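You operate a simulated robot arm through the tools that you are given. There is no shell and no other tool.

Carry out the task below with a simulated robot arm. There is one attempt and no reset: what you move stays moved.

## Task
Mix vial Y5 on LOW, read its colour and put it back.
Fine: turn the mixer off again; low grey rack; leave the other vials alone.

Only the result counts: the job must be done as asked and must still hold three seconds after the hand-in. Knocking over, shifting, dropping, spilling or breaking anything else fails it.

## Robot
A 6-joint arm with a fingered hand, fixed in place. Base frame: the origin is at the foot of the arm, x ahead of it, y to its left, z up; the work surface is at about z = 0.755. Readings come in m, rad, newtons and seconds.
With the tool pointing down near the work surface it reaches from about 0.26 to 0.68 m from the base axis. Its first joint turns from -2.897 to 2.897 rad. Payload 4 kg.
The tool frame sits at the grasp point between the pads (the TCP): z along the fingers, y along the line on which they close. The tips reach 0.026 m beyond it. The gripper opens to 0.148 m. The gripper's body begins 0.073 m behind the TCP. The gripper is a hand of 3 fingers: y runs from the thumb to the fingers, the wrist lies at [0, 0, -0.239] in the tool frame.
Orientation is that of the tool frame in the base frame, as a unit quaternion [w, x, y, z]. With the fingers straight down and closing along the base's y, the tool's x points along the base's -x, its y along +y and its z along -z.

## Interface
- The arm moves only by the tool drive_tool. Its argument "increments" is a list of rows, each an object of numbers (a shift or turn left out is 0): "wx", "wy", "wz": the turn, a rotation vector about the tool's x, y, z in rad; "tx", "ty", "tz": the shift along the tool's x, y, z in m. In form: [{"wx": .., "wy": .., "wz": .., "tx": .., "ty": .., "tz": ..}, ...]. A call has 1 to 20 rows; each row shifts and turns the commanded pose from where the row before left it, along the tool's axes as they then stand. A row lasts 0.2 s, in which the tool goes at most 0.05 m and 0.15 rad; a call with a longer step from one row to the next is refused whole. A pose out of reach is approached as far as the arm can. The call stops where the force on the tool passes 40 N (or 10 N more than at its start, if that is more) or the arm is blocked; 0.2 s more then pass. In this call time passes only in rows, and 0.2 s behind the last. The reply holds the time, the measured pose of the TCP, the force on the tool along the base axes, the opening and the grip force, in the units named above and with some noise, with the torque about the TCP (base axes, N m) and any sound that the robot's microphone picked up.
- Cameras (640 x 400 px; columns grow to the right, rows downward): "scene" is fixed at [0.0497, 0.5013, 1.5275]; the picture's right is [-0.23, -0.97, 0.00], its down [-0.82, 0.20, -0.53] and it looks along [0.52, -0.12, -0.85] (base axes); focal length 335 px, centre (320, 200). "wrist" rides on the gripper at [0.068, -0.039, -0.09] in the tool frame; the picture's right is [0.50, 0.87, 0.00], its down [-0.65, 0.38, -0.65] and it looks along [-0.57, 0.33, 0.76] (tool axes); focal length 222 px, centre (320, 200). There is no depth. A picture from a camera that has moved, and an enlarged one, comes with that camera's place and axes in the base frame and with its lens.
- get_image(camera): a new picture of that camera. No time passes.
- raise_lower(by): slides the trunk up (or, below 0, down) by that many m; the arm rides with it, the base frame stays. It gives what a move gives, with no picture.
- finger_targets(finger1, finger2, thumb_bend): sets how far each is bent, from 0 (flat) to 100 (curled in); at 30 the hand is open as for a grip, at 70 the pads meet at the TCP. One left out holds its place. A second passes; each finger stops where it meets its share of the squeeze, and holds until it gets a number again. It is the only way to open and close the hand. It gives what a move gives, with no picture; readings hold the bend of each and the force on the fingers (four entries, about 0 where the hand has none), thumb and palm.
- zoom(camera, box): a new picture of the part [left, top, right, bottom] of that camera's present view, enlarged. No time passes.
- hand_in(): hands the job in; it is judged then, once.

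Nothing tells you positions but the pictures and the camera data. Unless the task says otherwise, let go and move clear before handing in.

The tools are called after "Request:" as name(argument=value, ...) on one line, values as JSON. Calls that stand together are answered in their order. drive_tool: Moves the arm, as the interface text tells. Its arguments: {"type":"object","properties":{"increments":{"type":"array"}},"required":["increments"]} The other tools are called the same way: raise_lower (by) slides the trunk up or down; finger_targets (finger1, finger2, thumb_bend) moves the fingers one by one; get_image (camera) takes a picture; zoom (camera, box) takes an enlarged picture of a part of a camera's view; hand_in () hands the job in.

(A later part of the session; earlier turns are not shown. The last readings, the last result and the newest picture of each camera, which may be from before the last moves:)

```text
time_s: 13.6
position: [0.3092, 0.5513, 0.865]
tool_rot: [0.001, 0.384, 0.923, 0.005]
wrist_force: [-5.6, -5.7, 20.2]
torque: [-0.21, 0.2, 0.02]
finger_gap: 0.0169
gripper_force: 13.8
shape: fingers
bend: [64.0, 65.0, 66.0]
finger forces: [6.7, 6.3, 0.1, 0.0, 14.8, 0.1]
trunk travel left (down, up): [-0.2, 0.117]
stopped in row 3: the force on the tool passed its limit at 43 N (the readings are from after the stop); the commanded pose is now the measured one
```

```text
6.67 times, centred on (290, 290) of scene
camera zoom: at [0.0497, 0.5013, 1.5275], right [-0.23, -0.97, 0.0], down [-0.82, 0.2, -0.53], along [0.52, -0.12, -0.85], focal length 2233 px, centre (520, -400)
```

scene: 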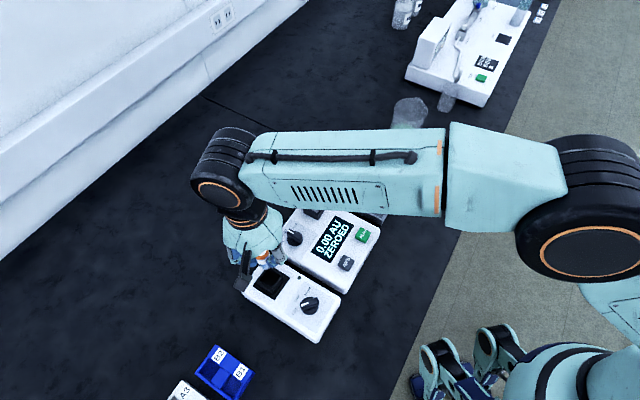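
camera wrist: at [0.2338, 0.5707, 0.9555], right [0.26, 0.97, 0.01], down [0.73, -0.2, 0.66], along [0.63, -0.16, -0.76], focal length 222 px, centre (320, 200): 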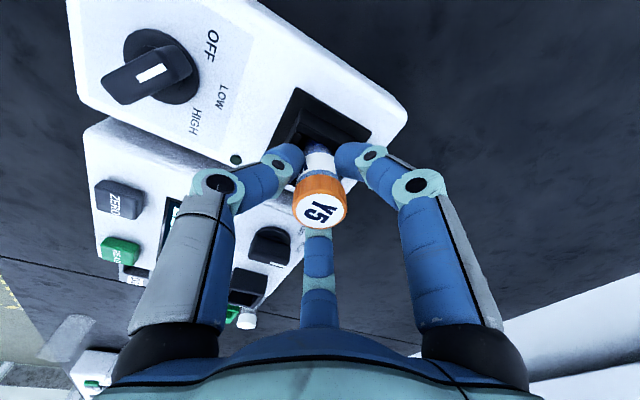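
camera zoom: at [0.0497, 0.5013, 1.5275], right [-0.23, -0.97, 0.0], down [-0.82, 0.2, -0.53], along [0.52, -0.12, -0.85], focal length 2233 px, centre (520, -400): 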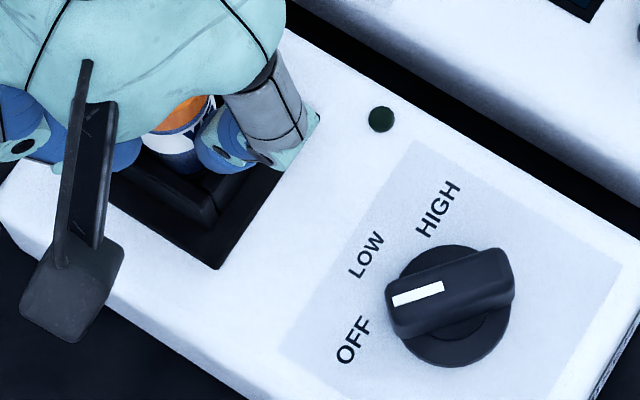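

Contact came at TCP z about 0.866, which fits the vial bottom reaching the cup floor at device-surface level. I'll ease up slightly to relieve the force and check.

Request:
drive_tool(increments=[{"tz": -0.0015}, {"tz": -0.001}, {}])

Request:
zoom(camera="wrist", box=[240, 80, 400, 240])

```text
time_s: 14.4
position: [0.31, 0.5507, 0.8646]
tool_rot: [0.0, 0.383, 0.924, 0.005]
wrist_force: [-4.7, -5.5, 18.7]
torque: [-0.18, 0.15, 0.01]
finger_gap: 0.0171
gripper_force: 13.2
shape: fingers
bend: [64.0, 65.0, 67.0]
finger forces: [7.4, 6.8, 0.0, 0.0, 12.6, 0.0]
trunk travel left (down, up): [-0.2, 0.117]
```

```text
2.50 times, centred on (320, 160) of wrist
camera zoom: at [0.2337, 0.5706, 0.9554], right [0.26, 0.97, 0.01], down [0.73, -0.2, 0.66], along [0.63, -0.16, -0.76], focal length 555 px, centre (320, 300)
```

zoom: 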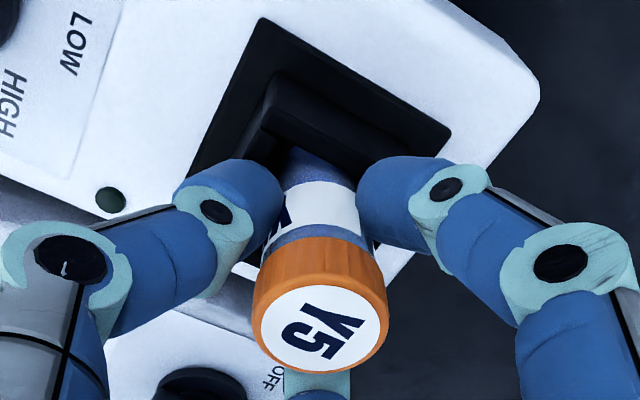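

Request:
drive_tool(increments=[{"tz": -0.002}, {"tz": -0.001}, {}])

Request:
get_image(camera="scene")

```text
time_s: 15.2
position: [0.3098, 0.5508, 0.8647]
tool_rot: [0.0, 0.384, 0.923, 0.003]
wrist_force: [-4.0, -3.8, 3.5]
torque: [-0.07, 0.11, 0.0]
finger_gap: 0.0173
gripper_force: 10.9
shape: fingers
bend: [64.0, 65.0, 66.0]
finger forces: [5.5, 4.8, 0.0, 0.1, 10.0, 0.0]
trunk travel left (down, up): [-0.2, 0.117]
```

```text
taken
```

scene: 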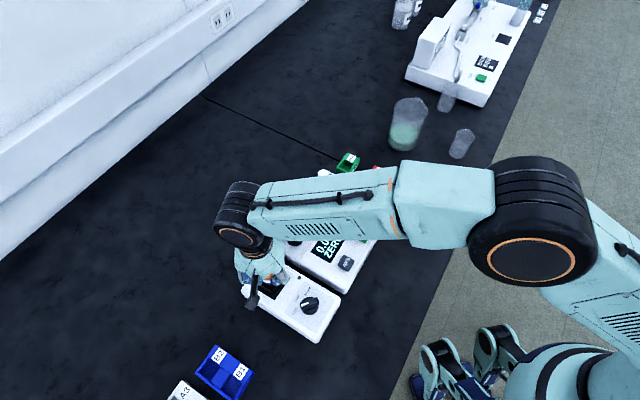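

The remaining sideways force says the vial is leaning on the far wall of the cup. I'll shift the hand 3 mm toward the thumb side to unload it.

Request:
drive_tool(increments=[{"ty": -0.002}, {"ty": -0.0015}, {}])

Request:
zoom(camera="wrist", box=[240, 80, 400, 240])

```text
time_s: 16.0
position: [0.3067, 0.5487, 0.8675]
tool_rot: [0.001, 0.384, 0.923, 0.005]
wrist_force: [-0.2, 1.0, 1.0]
torque: [0.01, -0.02, 0.0]
finger_gap: 0.0173
gripper_force: 10.0
shape: fingers
bend: [63.0, 64.0, 66.0]
finger forces: [6.7, 6.2, 0.0, 0.0, 6.9, 0.1]
trunk travel left (down, up): [-0.2, 0.117]
```

```text
2.50 times, centred on (320, 160) of wrist
camera zoom: at [0.2319, 0.5691, 0.9574], right [0.26, 0.97, 0.01], down [0.73, -0.2, 0.65], along [0.63, -0.16, -0.76], focal length 555 px, centre (320, 300)
```

zoom: 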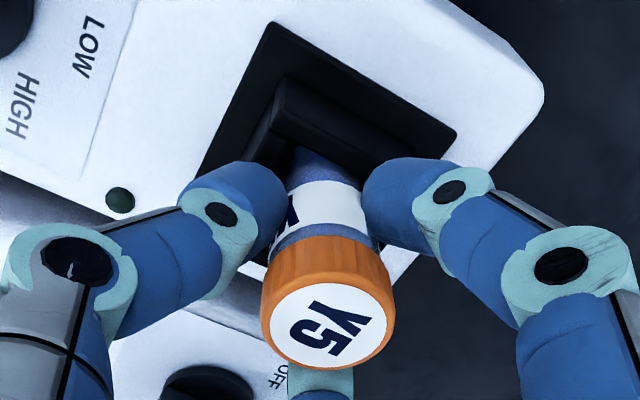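

The forces are gone. I'll lower gently again to see whether it settles any deeper.

Request:
drive_tool(increments=[{"tz": 0.002}, {"tz": 0.002}, {}])

```text
time_s: 16.8
position: [0.3064, 0.5481, 0.8655]
tool_rot: [0.001, 0.384, 0.923, 0.005]
wrist_force: [0.2, 1.3, 12.6]
torque: [0.11, -0.03, -0.04]
finger_gap: 0.0172
gripper_force: 11.3
shape: fingers
bend: [63.0, 64.0, 66.0]
finger forces: [8.4, 7.4, 0.1, 0.0, 7.5, 0.0]
trunk travel left (down, up): [-0.2, 0.117]
```

Request:
zoom(camera="scene", box=[260, 260, 300, 300])

Request:
zoom(camera="wrist", box=[290, 80, 370, 160])

```text
10.00 times, centred on (280, 280) of scene
camera zoom: at [0.0497, 0.5013, 1.5275], right [-0.23, -0.97, 0.0], down [-0.82, 0.2, -0.53], along [0.52, -0.12, -0.85], focal length 3350 px, centre (720, -600)
```

zoom: 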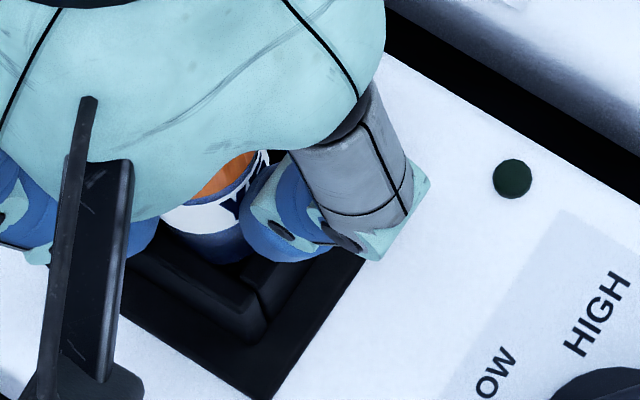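

```text
5.00 times, centred on (330, 120) of wrist
camera zoom: at [0.2316, 0.568, 0.956], right [0.26, 0.97, 0.01], down [0.73, -0.2, 0.66], along [0.63, -0.16, -0.76], focal length 1111 px, centre (270, 600)
```

zoom: 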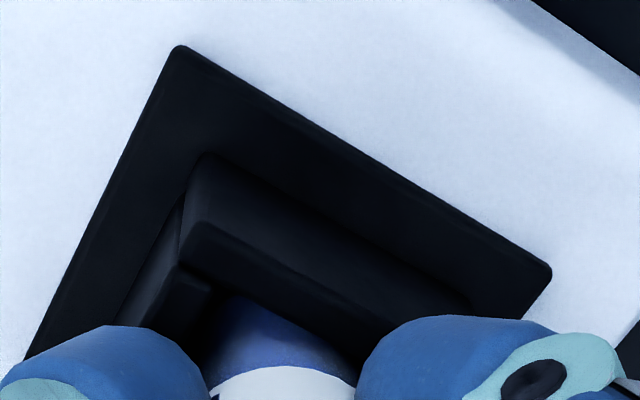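

The near wall hides the vial's lower end, so the vial is inside the cup and standing on its floor. I'll ease the push and open the fingers a little.

Request:
drive_tool(increments=[{"tz": -0.002}, {}])

Request:
finger_targets(finger1=58, finger2=58, thumb_bend=58)

Request:
get_image(camera="wrist")

Request:
zoom(camera="scene", box=[255, 250, 325, 310])

```text
time_s: 17.4
position: [0.3066, 0.5479, 0.8659]
tool_rot: [-0.001, 0.383, 0.924, 0.004]
wrist_force: [-1.0, 0.6, 7.7]
torque: [0.04, 0.0, 0.0]
finger_gap: 0.0172
gripper_force: 11.4
shape: fingers
bend: [63.0, 64.0, 66.0]
finger forces: [7.6, 7.1, 0.0, 0.0, 7.8, 0.0]
trunk travel left (down, up): [-0.2, 0.117]
```

```text
time_s: 18.4
position: [0.3074, 0.5479, 0.8656]
tool_rot: [0.0, 0.383, 0.924, 0.005]
wrist_force: [-1.6, -0.5, 6.9]
torque: [-0.05, -0.2, -0.02]
finger_gap: 0.0387
gripper_force: 4.4
shape: fingers
bend: [57.0, 59.0, 57.0]
finger forces: [0.1, 8.4, 0.0, 0.1, 0.0, 0.1]
trunk travel left (down, up): [-0.2, 0.117]
```

```text
taken
camera wrist: at [0.2317, 0.5683, 0.9567], right [0.26, 0.97, 0.01], down [0.73, -0.2, 0.66], along [0.63, -0.16, -0.76], focal length 222 px, centre (320, 200)
```

wrist: 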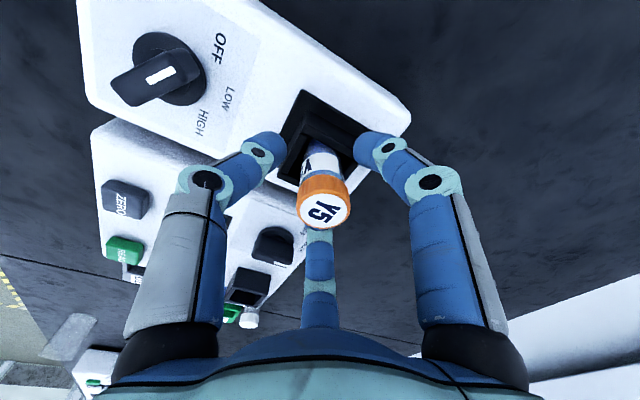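

```text
6.67 times, centred on (290, 280) of scene
camera zoom: at [0.0497, 0.5013, 1.5275], right [-0.23, -0.97, 0.0], down [-0.82, 0.2, -0.53], along [0.52, -0.12, -0.85], focal length 2233 px, centre (520, -333)
```

zoom: 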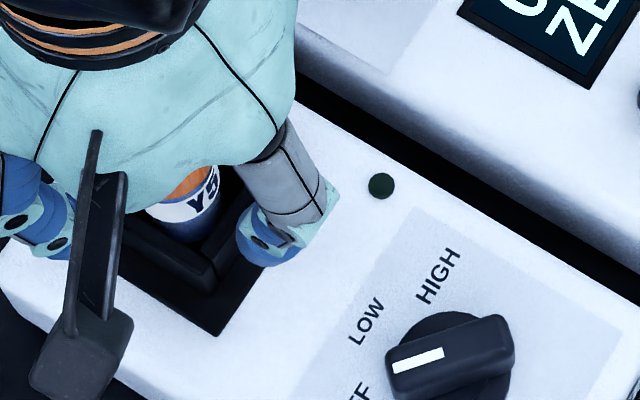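

Request:
zoom(camera="wrist", box=[240, 80, 400, 240])

Request:
zoom(camera="wrist", box=[270, 90, 370, 180])

```text
2.50 times, centred on (320, 160) of wrist
camera zoom: at [0.2317, 0.5683, 0.9567], right [0.26, 0.97, 0.01], down [0.73, -0.2, 0.66], along [0.63, -0.16, -0.76], focal length 555 px, centre (320, 300)
```

zoom: 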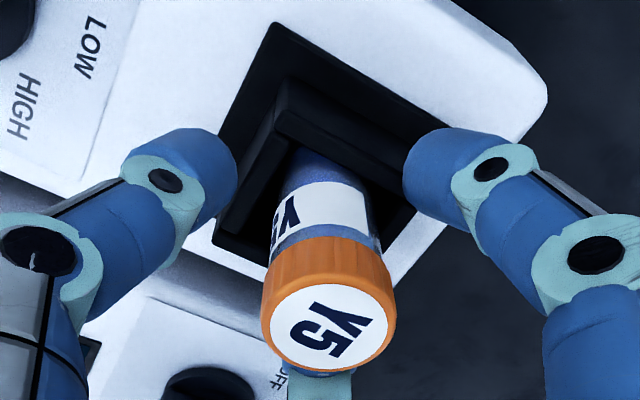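

```text
4.44 times, centred on (320, 135) of wrist
camera zoom: at [0.2317, 0.5683, 0.9567], right [0.26, 0.97, 0.01], down [0.73, -0.2, 0.66], along [0.63, -0.16, -0.76], focal length 987 px, centre (320, 489)
```

zoom: 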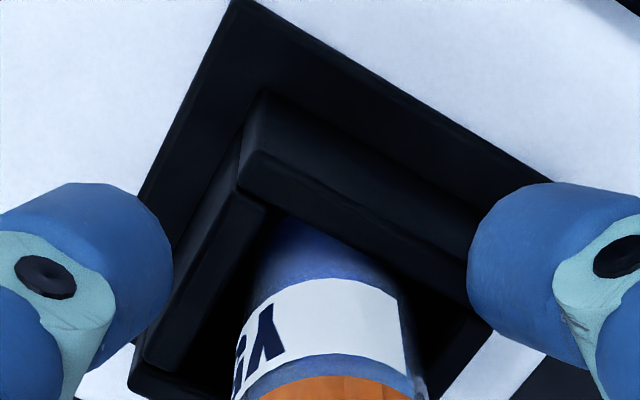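

Y5 stands upright in the cup. One finger still rests on the cup rim, so I'll lift slightly to free it and then open wider.

Request:
drive_tool(increments=[{"tz": -0.002}, {"tz": -0.002}, {}])

```text
time_s: 19.2
position: [0.3066, 0.5472, 0.8692]
tool_rot: [0.0, 0.384, 0.923, 0.004]
wrist_force: [-0.3, 0.1, -0.4]
torque: [-0.02, 0.04, -0.01]
finger_gap: 0.0389
gripper_force: 0.1
shape: fingers
bend: [57.0, 57.0, 57.0]
finger forces: [0.0, 0.0, 0.0, 0.1, 0.0, 0.0]
trunk travel left (down, up): [-0.2, 0.117]
```

Request:
finger_targets(finger1=48, finger2=48, thumb_bend=48)

Request:
drive_tool(increments=[{"tz": -0.01}, {"tz": -0.02}, {"tz": -0.025}, {"tz": -0.03}, {"tz": -0.02}, {}])

Request:
get_image(camera="wrist")

Request:
zoom(camera="scene", box=[230, 240, 340, 330])

```text
time_s: 20.2
position: [0.307, 0.5483, 0.8696]
tool_rot: [0.0, 0.382, 0.924, 0.004]
wrist_force: [-0.4, 0.0, 0.9]
torque: [-0.02, -0.03, -0.04]
finger_gap: 0.0678
gripper_force: 0.1
shape: fingers
bend: [48.0, 48.0, 48.0]
finger forces: [0.1, 0.1, 0.1, 0.0, 0.0, 0.0]
trunk travel left (down, up): [-0.2, 0.117]
```

```text
time_s: 21.6
position: [0.3064, 0.5475, 0.9759]
tool_rot: [0.0, 0.384, 0.924, 0.004]
wrist_force: [-0.1, 0.0, -0.2]
torque: [0.01, 0.0, -0.02]
finger_gap: 0.068
gripper_force: 0.0
shape: fingers
bend: [48.0, 48.0, 48.0]
finger forces: [0.0, 0.0, 0.0, 0.1, 0.1, 0.0]
trunk travel left (down, up): [-0.2, 0.117]
```

```text
taken
camera wrist: at [0.2307, 0.5679, 1.0663], right [0.26, 0.97, 0.01], down [0.73, -0.2, 0.65], along [0.63, -0.16, -0.76], focal length 222 px, centre (320, 200)
```

wrist: 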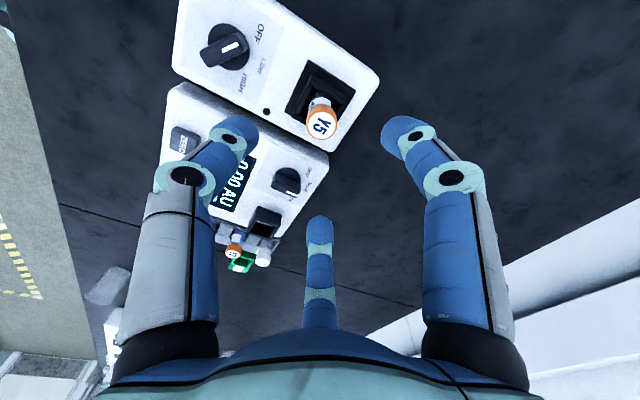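

```text
4.44 times, centred on (285, 285) of scene
camera zoom: at [0.0497, 0.5013, 1.5275], right [-0.23, -0.97, 0.0], down [-0.82, 0.2, -0.53], along [0.52, -0.12, -0.85], focal length 1489 px, centre (476, -178)
```

zoom: 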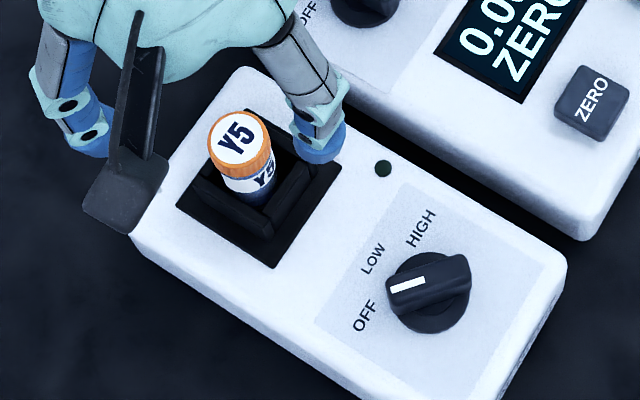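

Y5 now stands in the mixer. The knob's bar is centred near (0.2376, 0.479), top about z 0.83, pointing along +y at OFF. I'll move over it and turn the hand so the thumb and fingers straddle the bar.

Request:
drive_tool(increments=[{"ty": -0.02}, {"ty": -0.027}, {"ty": -0.027}, {"ty": -0.0231}, {"wz": 0.131}, {"wz": 0.131}, {"wz": 0.131}, {"wz": 0.131}, {"wz": 0.131}, {"wz": 0.13}, {}])

Request:
get_image(camera="wrist")

Request:
get_image(camera="scene")

```text
time_s: 24.0
position: [0.2387, 0.4795, 0.9735]
tool_rot: [-0.001, 0.708, 0.706, 0.004]
wrist_force: [0.1, 0.9, -0.1]
torque: [-0.01, 0.03, -0.01]
finger_gap: 0.0682
gripper_force: 0.0
shape: fingers
bend: [48.0, 48.0, 48.0]
finger forces: [0.0, 0.1, 0.0, 0.0, 0.1, 0.0]
trunk travel left (down, up): [-0.2, 0.117]
```

```text
taken
camera wrist: at [0.1987, 0.5471, 1.0653], right [0.87, 0.5, 0.01], down [0.37, -0.66, 0.65], along [0.33, -0.56, -0.76], focal length 222 px, centre (320, 200)
```

wrist: 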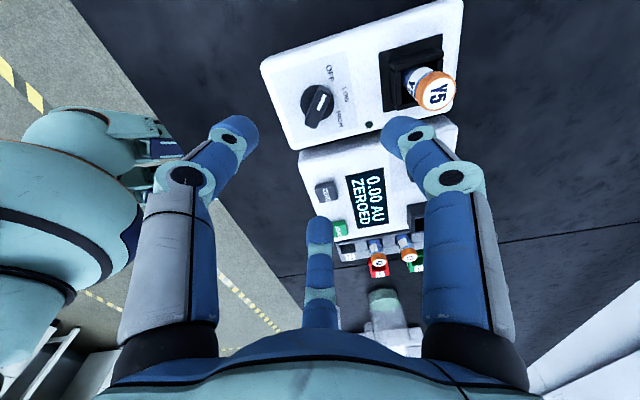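

```text
taken
```

scene: 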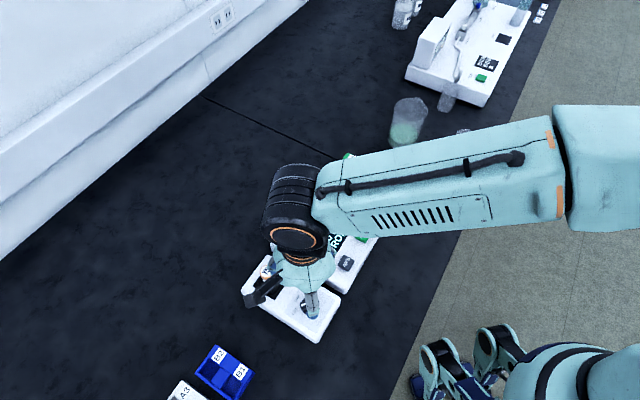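

Request:
zoom(camera="wrist", box=[260, 50, 390, 150])

```text
4.00 times, centred on (325, 100) of wrist
camera zoom: at [0.1987, 0.5471, 1.0653], right [0.87, 0.5, 0.01], down [0.37, -0.66, 0.65], along [0.33, -0.56, -0.76], focal length 888 px, centre (300, 600)
```

zoom: 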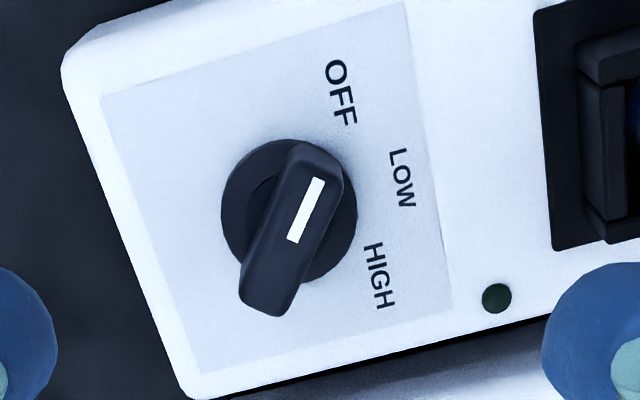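

The knob axis is near (0.2368, 0.4797), with OFF at about 96°, LOW at about 44° and HIGH at about -8°. I'll align the hand with the bar and come down to just above it.

Request:
drive_tool(increments=[{"wz": -0.113, "ty": -0.0019, "tz": 0.02}, {"tz": 0.03}, {"tz": 0.03}, {"tz": 0.02}, {}])

Request:
get_image(camera="wrist")

Request:
zoom(camera="wrist", box=[250, 110, 390, 210])

Request:
zoom(camera="scene", box=[255, 260, 355, 340])

```text
time_s: 25.2
position: [0.2378, 0.4784, 0.8716]
tool_rot: [-0.001, 0.667, 0.745, 0.004]
wrist_force: [0.1, -0.5, 0.4]
torque: [0.02, 0.0, -0.02]
finger_gap: 0.0682
gripper_force: 0.1
shape: fingers
bend: [48.0, 48.0, 48.0]
finger forces: [0.1, 0.0, 0.0, 0.1, 0.0, 0.1]
trunk travel left (down, up): [-0.2, 0.117]
```

```text
taken
camera wrist: at [0.1905, 0.5416, 0.963], right [0.8, 0.59, 0.01], down [0.45, -0.61, 0.65], along [0.39, -0.52, -0.76], focal length 222 px, centre (320, 200)
```

wrist: 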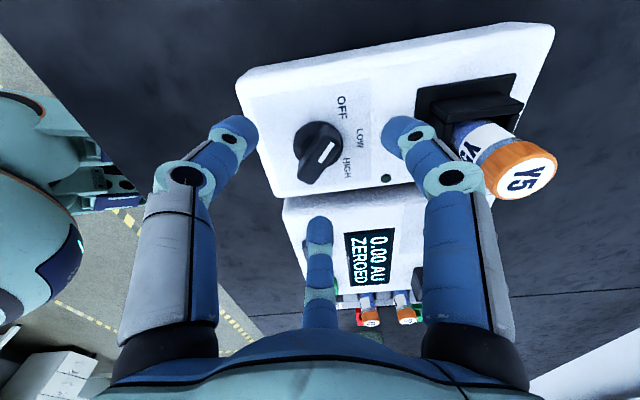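

```text
4.00 times, centred on (320, 160) of wrist
camera zoom: at [0.1905, 0.5416, 0.963], right [0.8, 0.59, 0.01], down [0.45, -0.61, 0.65], along [0.39, -0.52, -0.76], focal length 888 px, centre (320, 360)
```

zoom: 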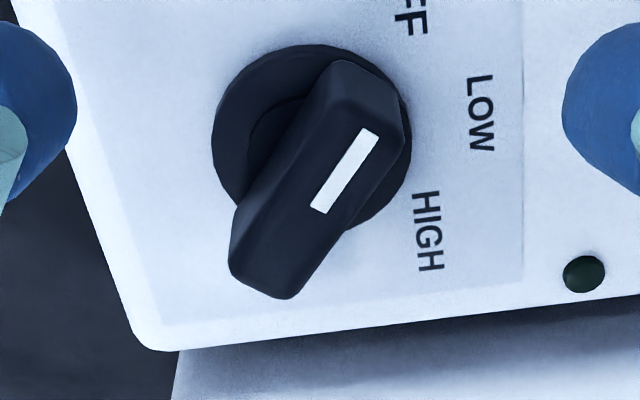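

```text
5.00 times, centred on (305, 300) of scene
camera zoom: at [0.0497, 0.5013, 1.5275], right [-0.23, -0.97, 0.0], down [-0.82, 0.2, -0.53], along [0.52, -0.12, -0.85], focal length 1675 px, centre (395, -300)
```

zoom: 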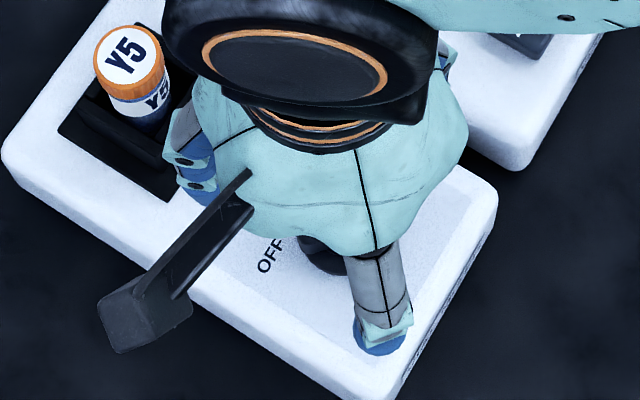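

The bar is aligned with the hand. I'll make a small correction and lower the fingertips beside it.

Request:
drive_tool(increments=[{"tx": 0.001, "ty": -0.0014, "tz": 0.008}, {"tz": 0.008}, {"tz": 0.006}, {"tz": 0.005}, {}])

Request:
zoom(camera="wrist", box=[210, 100, 430, 240])

Request:
get_image(camera="scene")

```text
time_s: 26.4
position: [0.2352, 0.4804, 0.8454]
tool_rot: [-0.001, 0.667, 0.745, 0.003]
wrist_force: [0.1, -0.9, -0.6]
torque: [0.01, 0.01, -0.01]
finger_gap: 0.0683
gripper_force: 0.0
shape: fingers
bend: [48.0, 48.0, 48.0]
finger forces: [0.1, 0.1, 0.0, 0.0, 0.0, 0.0]
trunk travel left (down, up): [-0.2, 0.117]
```

```text
2.86 times, centred on (320, 170) of wrist
camera zoom: at [0.1887, 0.543, 0.9368], right [0.81, 0.59, 0.01], down [0.45, -0.61, 0.65], along [0.39, -0.52, -0.76], focal length 635 px, centre (320, 286)
```

zoom: 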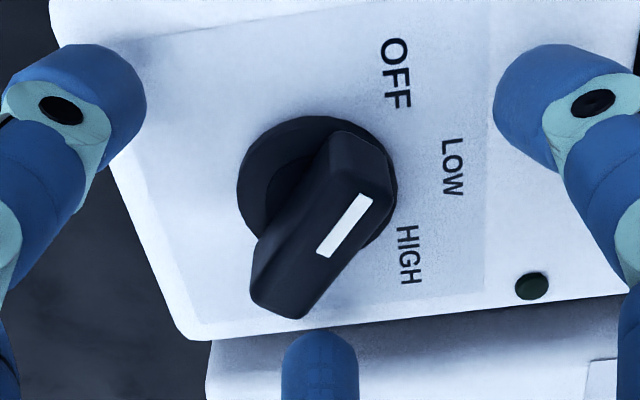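

```text
taken
```

scene: 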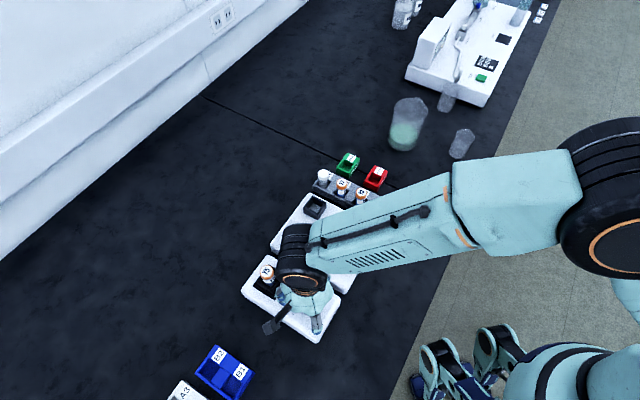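

The knob skirt is centred under the TCP. The bar top looks nearer z 0.824, so I'll go 4 mm lower before closing.

Request:
drive_tool(increments=[{"tz": 0.002}, {"tz": 0.002}, {}])

Request:
finger_targets(finger1=58, finger2=58, thumb_bend=60)

Request:
zoom(camera="wrist", box=[210, 100, 430, 240])

```text
time_s: 27.2
position: [0.2362, 0.4815, 0.8424]
tool_rot: [-0.001, 0.667, 0.745, 0.003]
wrist_force: [0.6, 1.2, -1.1]
torque: [-0.01, -0.02, 0.01]
finger_gap: 0.0683
gripper_force: 0.1
shape: fingers
bend: [48.0, 48.0, 48.0]
finger forces: [0.1, 0.1, 0.0, 0.1, 0.0, 0.0]
trunk travel left (down, up): [-0.2, 0.117]
```

```text
time_s: 28.2
position: [0.2352, 0.4808, 0.8419]
tool_rot: [-0.001, 0.666, 0.746, 0.004]
wrist_force: [-0.7, 0.0, 0.4]
torque: [-0.02, -0.04, 0.01]
finger_gap: 0.035
gripper_force: 0.0
shape: fingers
bend: [57.0, 57.0, 60.0]
finger forces: [0.0, 0.0, 0.0, 0.0, 0.0, 0.0]
trunk travel left (down, up): [-0.2, 0.117]
```

```text
2.86 times, centred on (320, 170) of wrist
camera zoom: at [0.189, 0.5435, 0.9338], right [0.8, 0.59, 0.01], down [0.45, -0.61, 0.65], along [0.39, -0.52, -0.76], focal length 635 px, centre (320, 286)
```

zoom: 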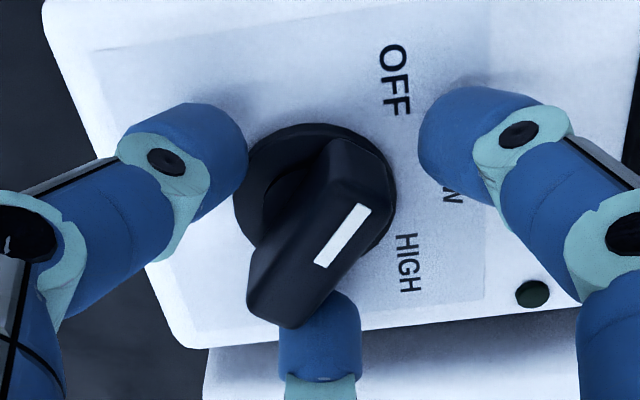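

The fingertips surround the bar evenly, so I'll close on it.

Request:
finger_targets(finger1=70, finger2=70, thumb_bend=70)

Request:
zoom(camera="wrist", box=[210, 100, 430, 240])

```text
time_s: 29.2
position: [0.2352, 0.4815, 0.8419]
tool_rot: [-0.002, 0.667, 0.745, 0.004]
wrist_force: [5.7, 2.8, 0.9]
torque: [0.06, -0.17, 0.04]
finger_gap: 0.0176
gripper_force: 9.0
shape: fingers
bend: [61.0, 62.0, 68.0]
finger forces: [7.9, 6.5, 0.1, 0.0, 3.7, 0.1]
trunk travel left (down, up): [-0.2, 0.117]
```

```text
2.86 times, centred on (320, 170) of wrist
camera zoom: at [0.1895, 0.5438, 0.9337], right [0.8, 0.59, 0.01], down [0.45, -0.61, 0.65], along [0.39, -0.52, -0.76], focal length 635 px, centre (320, 286)
```

zoom: 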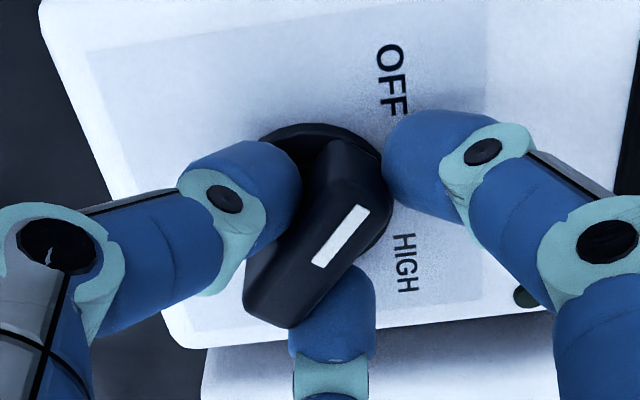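

The bar is gripped. I'll turn it clockwise (seen from above) toward LOW, in stages.

Request:
drive_tool(increments=[{"ty": 0.001}, {"wz": 0.1}, {"wz": 0.1}, {"wz": 0.1}, {"wz": 0.1}, {}])

Request:
zoom(camera="wrist", box=[210, 100, 430, 240])

```text
time_s: 30.6
position: [0.2381, 0.4822, 0.8426]
tool_rot: [-0.003, 0.801, 0.598, 0.003]
wrist_force: [7.4, 1.7, 1.0]
torque: [-0.05, -0.2, 0.02]
finger_gap: 0.0173
gripper_force: 10.0
shape: fingers
bend: [61.0, 63.0, 68.0]
finger forces: [8.9, 7.5, 0.0, 0.0, 3.4, 0.1]
trunk travel left (down, up): [-0.2, 0.117]
```

```text
2.86 times, centred on (320, 170) of wrist
camera zoom: at [0.2191, 0.5567, 0.9338], right [0.97, 0.23, 0.01], down [0.17, -0.74, 0.65], along [0.15, -0.63, -0.76], focal length 635 px, centre (320, 286)
```

zoom: 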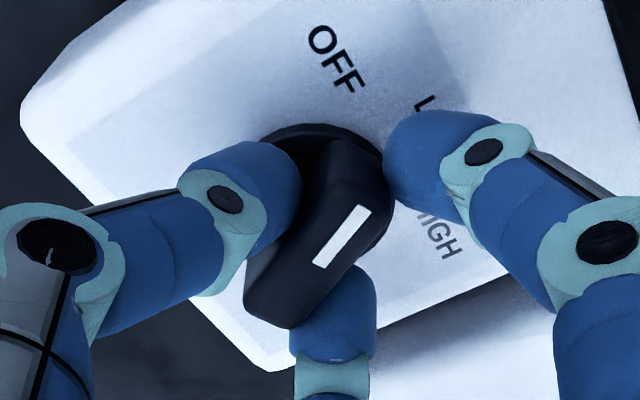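

The knob is following the hand. I'll finish the turn to LOW.

Request:
drive_tool(increments=[{"wz": 0.1}, {"wz": 0.1}, {"wz": 0.1}, {"wz": 0.1}, {"wz": 0.1}, {}])

Request:
zoom(camera="wrist", box=[210, 100, 430, 240])

Request:
get_image(camera="scene")

```text
time_s: 32.0
position: [0.2379, 0.4799, 0.8418]
tool_rot: [-0.003, 0.925, 0.381, 0.002]
wrist_force: [11.8, -1.6, 1.6]
torque: [-0.09, -0.33, 0.08]
finger_gap: 0.0178
gripper_force: 10.0
shape: fingers
bend: [61.0, 63.0, 68.0]
finger forces: [10.1, 7.1, 0.0, 0.0, 2.2, 0.1]
trunk travel left (down, up): [-0.2, 0.117]
```

```text
2.86 times, centred on (320, 170) of wrist
camera zoom: at [0.2578, 0.5559, 0.9339], right [0.96, -0.26, 0.0], down [-0.2, -0.74, 0.65], along [-0.17, -0.62, -0.76], focal length 635 px, centre (320, 286)
```

zoom: 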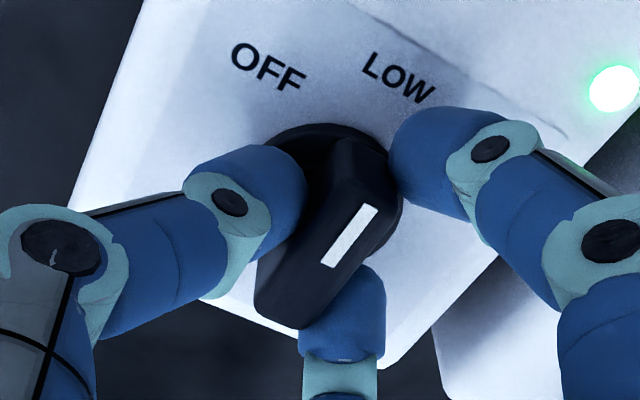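

```text
taken
```

scene: 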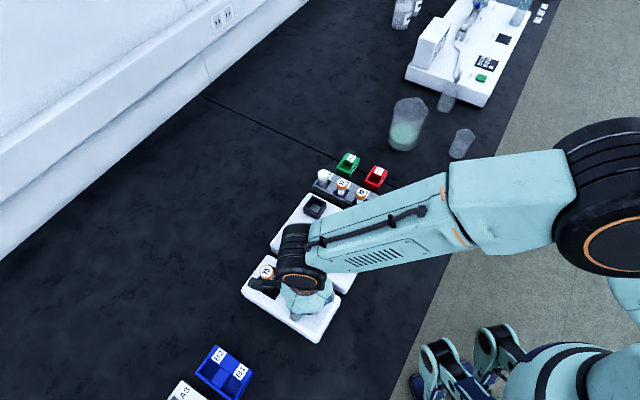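

The mixer's LED has lit green and the pointer is at LOW. I'll hold here and let it mix while watching.

Request:
drive_tool(increments=[{}, {}, {}, {}, {}, {}, {}, {}, {}, {}, {}, {}, {}, {}, {}, {}, {}, {}, {}, {}])

Request:
get_image(camera="wrist")

Request:
zoom(camera="scene", box=[230, 250, 340, 340])

```text
time_s: 36.2
position: [0.2387, 0.4802, 0.8421]
tool_rot: [-0.003, 0.925, 0.381, 0.003]
wrist_force: [11.7, -2.5, 1.5]
torque: [-0.1, -0.32, 0.05]
finger_gap: 0.0178
gripper_force: 10.0
shape: fingers
bend: [61.0, 63.0, 68.0]
finger forces: [10.2, 7.2, 0.0, 0.0, 2.2, 0.1]
trunk travel left (down, up): [-0.2, 0.117]
```

```text
taken
camera wrist: at [0.2576, 0.5559, 0.9339], right [0.97, -0.26, 0.0], down [-0.2, -0.74, 0.65], along [-0.17, -0.62, -0.76], focal length 222 px, centre (320, 200)
```

wrist: 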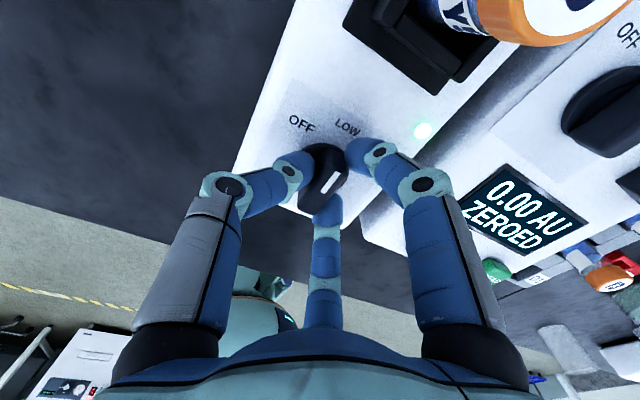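

```text
4.44 times, centred on (285, 295) of scene
camera zoom: at [0.0497, 0.5013, 1.5275], right [-0.23, -0.97, 0.0], down [-0.82, 0.2, -0.53], along [0.52, -0.12, -0.85], focal length 1489 px, centre (476, -222)
```

zoom: 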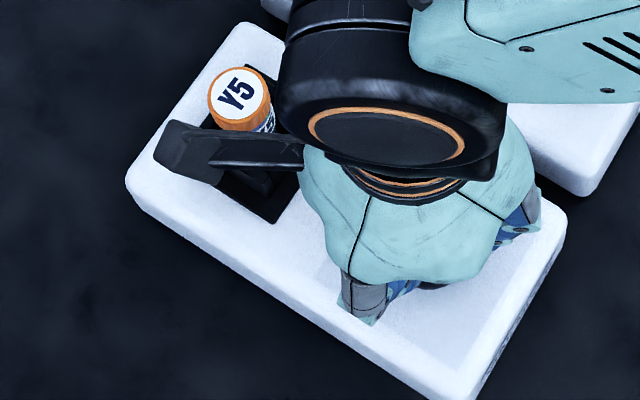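

Request:
drive_tool(increments=[{}, {}, {}, {}, {}, {}, {}, {}, {}, {}, {}, {}, {}, {}, {}, {}, {}, {}, {}, {}])

Request:
zoom(camera="wrist", box=[330, 0, 640, 180])

```text
time_s: 40.4
position: [0.237, 0.4808, 0.8425]
tool_rot: [-0.003, 0.925, 0.381, 0.003]
wrist_force: [11.4, -2.1, 1.8]
torque: [-0.05, -0.3, 0.09]
finger_gap: 0.0178
gripper_force: 9.7
shape: fingers
bend: [61.0, 63.0, 68.0]
finger forces: [10.1, 7.2, 0.1, 0.0, 2.2, 0.0]
trunk travel left (down, up): [-0.2, 0.117]
```

```text
2.06 times, centred on (485, 90) of wrist
camera zoom: at [0.2576, 0.5559, 0.9339], right [0.97, -0.26, 0.0], down [-0.2, -0.74, 0.65], along [-0.17, -0.62, -0.76], focal length 459 px, centre (-21, 427)
```

zoom: 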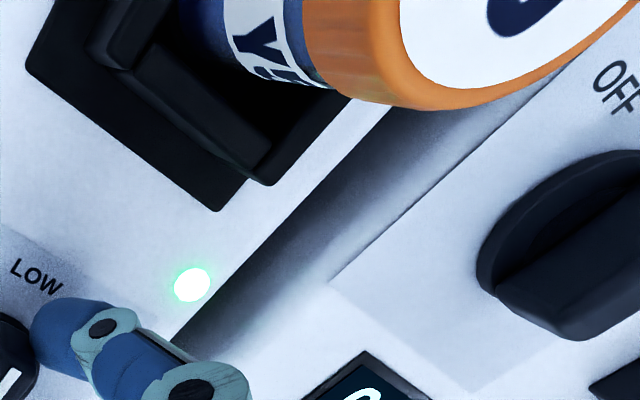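

Request:
drive_tool(increments=[{}, {}, {}, {}, {}, {}, {}, {}, {}, {}, {}, {}, {}, {}, {}, {}, {}, {}, {}, {}])

Request:
drive_tool(increments=[{}, {}, {}, {}, {}, {}, {}, {}, {}, {}, {}, {}, {}, {}, {}, {}, {}, {}, {}, {}])

Request:
get_image(camera="wrist")

```text
time_s: 44.6
position: [0.238, 0.4813, 0.8428]
tool_rot: [-0.003, 0.925, 0.38, 0.003]
wrist_force: [11.8, -1.9, 1.2]
torque: [-0.04, -0.33, 0.08]
finger_gap: 0.0179
gripper_force: 10.2
shape: fingers
bend: [61.0, 63.0, 68.0]
finger forces: [10.1, 7.2, 0.0, 0.1, 2.3, 0.1]
trunk travel left (down, up): [-0.2, 0.117]
```

```text
time_s: 48.8
position: [0.2384, 0.4806, 0.8427]
tool_rot: [-0.002, 0.925, 0.381, 0.003]
wrist_force: [11.3, -2.9, 1.6]
torque: [-0.12, -0.29, 0.07]
finger_gap: 0.0177
gripper_force: 9.7
shape: fingers
bend: [61.0, 63.0, 68.0]
finger forces: [10.1, 7.2, 0.1, 0.1, 2.4, 0.1]
trunk travel left (down, up): [-0.2, 0.117]
```

```text
taken
camera wrist: at [0.2576, 0.5559, 0.9339], right [0.97, -0.26, 0.0], down [-0.2, -0.74, 0.65], along [-0.17, -0.62, -0.76], focal length 222 px, centre (320, 200)
```

wrist: 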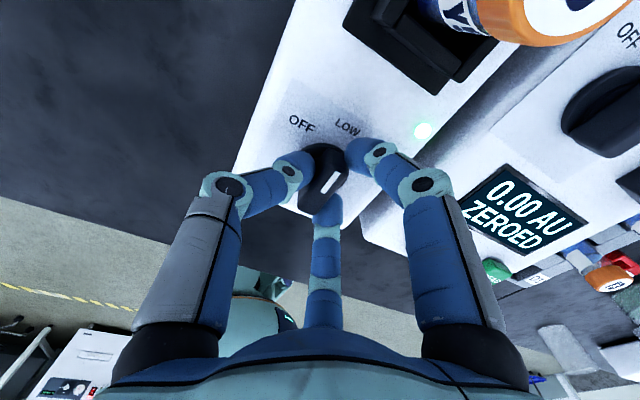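

About 17 s of mixing have passed with the LED steady. Now I'll turn the knob back to OFF.

Request:
drive_tool(increments=[{"wz": -0.1}, {"wz": -0.1}, {"wz": -0.1}, {"wz": -0.1}, {"wz": -0.1}, {"wz": -0.1}, {"wz": -0.1}, {"wz": -0.1}, {"wz": -0.1}, {}])

Request:
get_image(camera="wrist")

Request:
zoom(camera="wrist", box=[210, 100, 430, 240])

```text
time_s: 51.0
position: [0.2367, 0.4808, 0.842]
tool_rot: [-0.002, 0.666, 0.746, 0.005]
wrist_force: [2.5, 2.1, 6.1]
torque: [0.0, -0.14, 0.01]
finger_gap: 0.0173
gripper_force: 10.6
shape: fingers
bend: [62.0, 63.0, 68.0]
finger forces: [7.7, 8.1, 0.2, 0.0, 5.8, 0.0]
trunk travel left (down, up): [-0.2, 0.117]
```

```text
taken
camera wrist: at [0.1899, 0.5437, 0.9331], right [0.8, 0.59, 0.01], down [0.45, -0.61, 0.65], along [0.39, -0.52, -0.76], focal length 222 px, centre (320, 200)
```

wrist: 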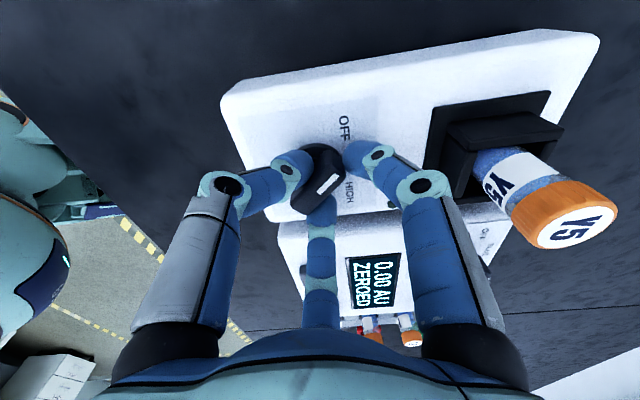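

```text
2.86 times, centred on (320, 170) of wrist
camera zoom: at [0.1899, 0.5437, 0.9331], right [0.8, 0.59, 0.01], down [0.45, -0.61, 0.65], along [0.39, -0.52, -0.76], focal length 635 px, centre (320, 286)
```

zoom: 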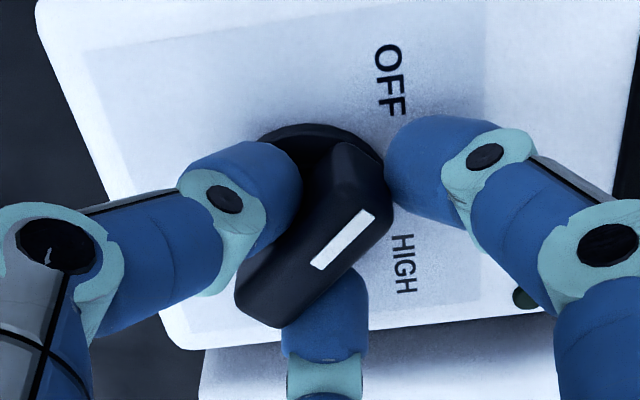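

The LED is dark. The pointer is a few degrees short of where it started, so I'll turn it slightly further into OFF.

Request:
drive_tool(increments=[{"wz": -0.06}, {"wz": -0.05}, {}])

Request:
zoom(camera="wrist", box=[210, 100, 430, 240])

```text
time_s: 51.8
position: [0.2362, 0.4803, 0.8412]
tool_rot: [-0.002, 0.624, 0.781, 0.005]
wrist_force: [2.7, 4.1, 7.2]
torque: [0.05, -0.1, -0.03]
finger_gap: 0.0173
gripper_force: 10.8
shape: fingers
bend: [61.0, 63.0, 68.0]
finger forces: [8.3, 7.8, 0.0, 0.0, 5.8, 0.1]
trunk travel left (down, up): [-0.2, 0.117]
```

```text
2.86 times, centred on (320, 170) of wrist
camera zoom: at [0.183, 0.538, 0.9329], right [0.73, 0.68, 0.01], down [0.51, -0.56, 0.65], along [0.45, -0.47, -0.76], focal length 635 px, centre (320, 286)
```

zoom: 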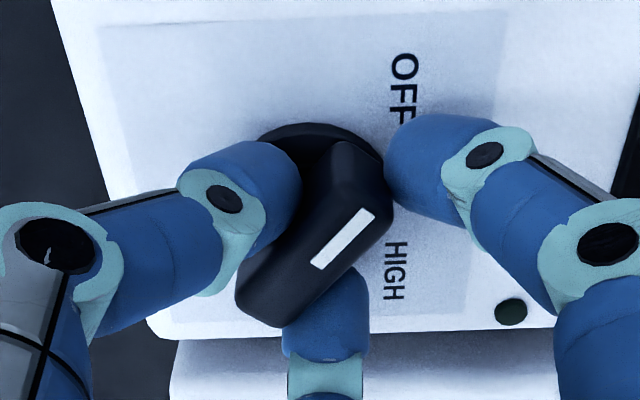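

The mixer is off. I'll release the knob, go straight up and check its position.

Request:
finger_targets(finger1=48, finger2=48, thumb_bend=48)

Request:
drive_tool(increments=[{"tz": -0.01}, {"tz": -0.02}, {"tz": -0.03}, {"tz": -0.03}, {"tz": -0.03}, {"tz": -0.015}, {}])

Request:
zoom(camera="wrist", box=[220, 0, 480, 160])

Request:
get_image(camera="scene")

```text
time_s: 52.8
position: [0.2359, 0.4808, 0.8417]
tool_rot: [-0.001, 0.625, 0.781, 0.004]
wrist_force: [0.2, -0.3, 0.0]
torque: [0.02, 0.02, 0.03]
finger_gap: 0.0684
gripper_force: 0.1
shape: fingers
bend: [48.0, 48.0, 48.0]
finger forces: [0.0, 0.0, 0.0, 0.0, 0.0, 0.0]
trunk travel left (down, up): [-0.2, 0.117]
```

```text
time_s: 54.4
position: [0.2353, 0.4788, 0.9772]
tool_rot: [-0.001, 0.625, 0.781, 0.004]
wrist_force: [0.5, -0.3, 0.0]
torque: [0.03, -0.01, -0.03]
finger_gap: 0.0682
gripper_force: 0.1
shape: fingers
bend: [48.0, 48.0, 48.0]
finger forces: [0.1, 0.0, 0.0, 0.1, 0.0, 0.0]
trunk travel left (down, up): [-0.2, 0.117]
```

```text
2.46 times, centred on (350, 80) of wrist
camera zoom: at [0.182, 0.5357, 1.0675], right [0.73, 0.68, 0.01], down [0.51, -0.56, 0.65], along [0.45, -0.47, -0.76], focal length 547 px, centre (246, 495)
```

zoom: 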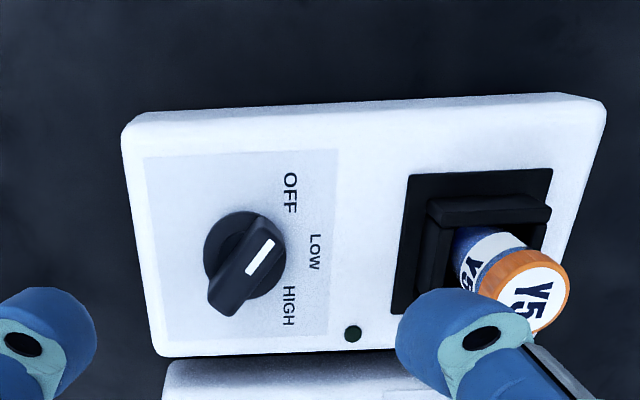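

```text
taken
```

scene: 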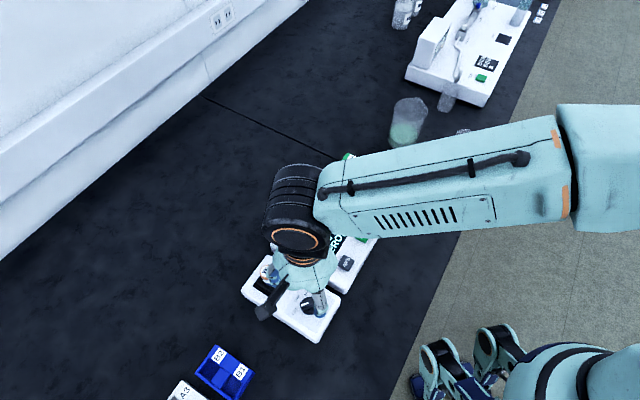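

The knob is at OFF and the LED is off. I'll go back over Y5 in the mixer, turning the hand to the earlier orientation.

Request:
drive_tool(increments=[{"wz": -0.141}, {"wz": -0.141}, {"wz": -0.141}, {"wz": -0.141}, {"ty": 0.025, "tx": -0.001}, {"ty": 0.025}, {"ty": 0.026}, {"ty": 0.025}, {"tz": 0.02}, {}])

Request:
zoom(camera="wrist", box=[240, 80, 400, 180])

Request:
zoom(camera="scene", box=[230, 240, 340, 330])

```text
time_s: 56.6
position: [0.3084, 0.5518, 0.9592]
tool_rot: [-0.001, 0.383, 0.924, 0.004]
wrist_force: [0.1, -0.4, -0.1]
torque: [-0.01, 0.03, 0.01]
finger_gap: 0.0685
gripper_force: 0.1
shape: fingers
bend: [48.0, 48.0, 48.0]
finger forces: [0.0, 0.0, 0.0, 0.0, 0.0, 0.0]
trunk travel left (down, up): [-0.2, 0.117]
```

```text
4.00 times, centred on (320, 130) of wrist
camera zoom: at [0.2326, 0.5722, 1.0508], right [0.26, 0.97, 0.01], down [0.73, -0.2, 0.65], along [0.63, -0.16, -0.76], focal length 888 px, centre (320, 480)
```

zoom: 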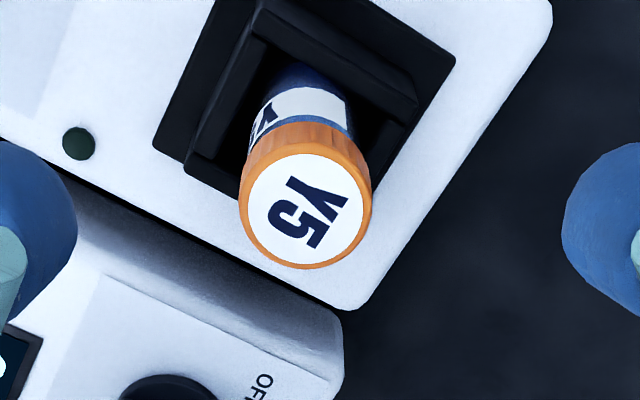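

```text
4.44 times, centred on (285, 285) of scene
camera zoom: at [0.0497, 0.5013, 1.5275], right [-0.23, -0.97, 0.0], down [-0.82, 0.2, -0.53], along [0.52, -0.12, -0.85], focal length 1489 px, centre (476, -178)
```

zoom: 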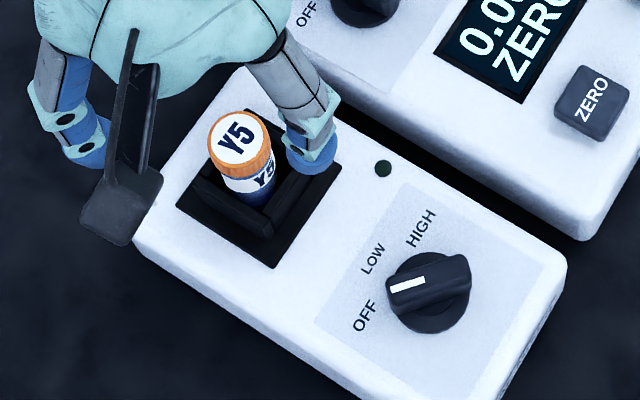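

Request:
drive_tool(increments=[{"tx": -0.004, "ty": -0.0007, "tz": 0.02}, {"tz": 0.02}, {"tz": 0.015}, {}])

Request:
zoom(camera="wrist", box=[220, 100, 420, 240])

```text
time_s: 57.6
position: [0.3107, 0.5488, 0.902]
tool_rot: [0.001, 0.382, 0.924, 0.005]
wrist_force: [0.4, 0.0, 0.7]
torque: [-0.02, 0.03, -0.01]
finger_gap: 0.0684
gripper_force: 0.0
shape: fingers
bend: [48.0, 48.0, 48.0]
finger forces: [0.0, 0.0, 0.1, 0.1, 0.1, 0.0]
trunk travel left (down, up): [-0.2, 0.117]
```

```text
2.86 times, centred on (320, 170) of wrist
camera zoom: at [0.2343, 0.5681, 0.9937], right [0.26, 0.97, 0.01], down [0.73, -0.2, 0.65], along [0.63, -0.16, -0.76], focal length 635 px, centre (320, 286)
```

zoom: 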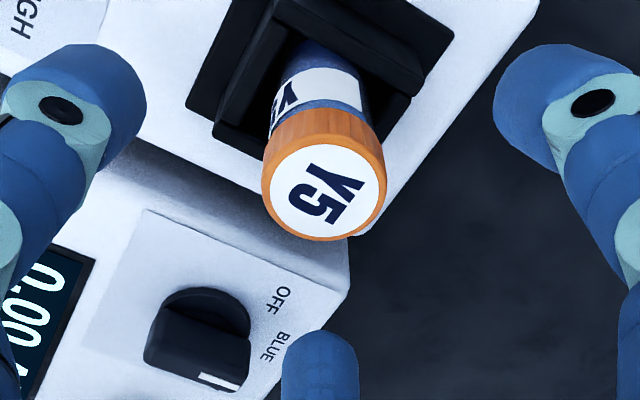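

Now the cap is centred. I'll lower to just above the cup rim and grip.

Request:
drive_tool(increments=[{"tx": 0.0005, "ty": 0.0009, "tz": 0.01}, {"tz": 0.01}, {"tz": 0.008}, {"tz": 0.0035}, {}])

Request:
finger_targets(finger1=70, finger2=70, thumb_bend=70)

Request:
zoom(camera="wrist", box=[220, 100, 420, 240])

```text
time_s: 58.8
position: [0.3108, 0.549, 0.8711]
tool_rot: [0.0, 0.383, 0.924, 0.004]
wrist_force: [-0.9, 0.2, -0.8]
torque: [0.0, 0.02, -0.01]
finger_gap: 0.0684
gripper_force: 0.1
shape: fingers
bend: [48.0, 48.0, 48.0]
finger forces: [0.0, 0.0, 0.0, 0.0, 0.1, 0.1]
trunk travel left (down, up): [-0.2, 0.117]
```

```text
time_s: 59.8
position: [0.3094, 0.5493, 0.8722]
tool_rot: [0.0, 0.383, 0.924, 0.004]
wrist_force: [-0.1, -1.8, 0.0]
torque: [-0.04, 0.06, 0.03]
finger_gap: 0.0179
gripper_force: 9.0
shape: fingers
bend: [63.0, 64.0, 66.0]
finger forces: [5.7, 4.6, 0.1, 0.0, 7.9, 0.1]
trunk travel left (down, up): [-0.2, 0.117]
```

```text
2.86 times, centred on (320, 170) of wrist
camera zoom: at [0.2345, 0.5699, 0.9623], right [0.26, 0.97, 0.01], down [0.73, -0.2, 0.65], along [0.63, -0.16, -0.76], focal length 635 px, centre (320, 286)
```

zoom: 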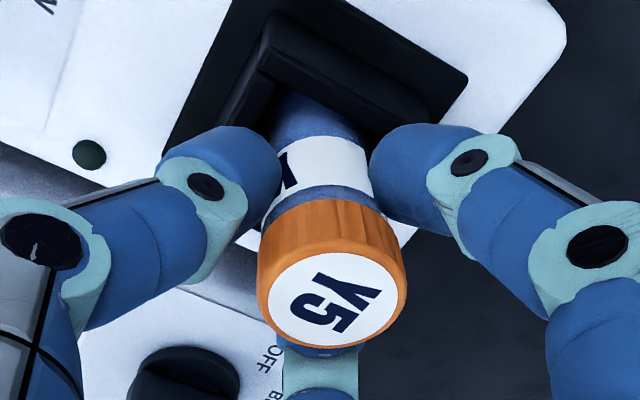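

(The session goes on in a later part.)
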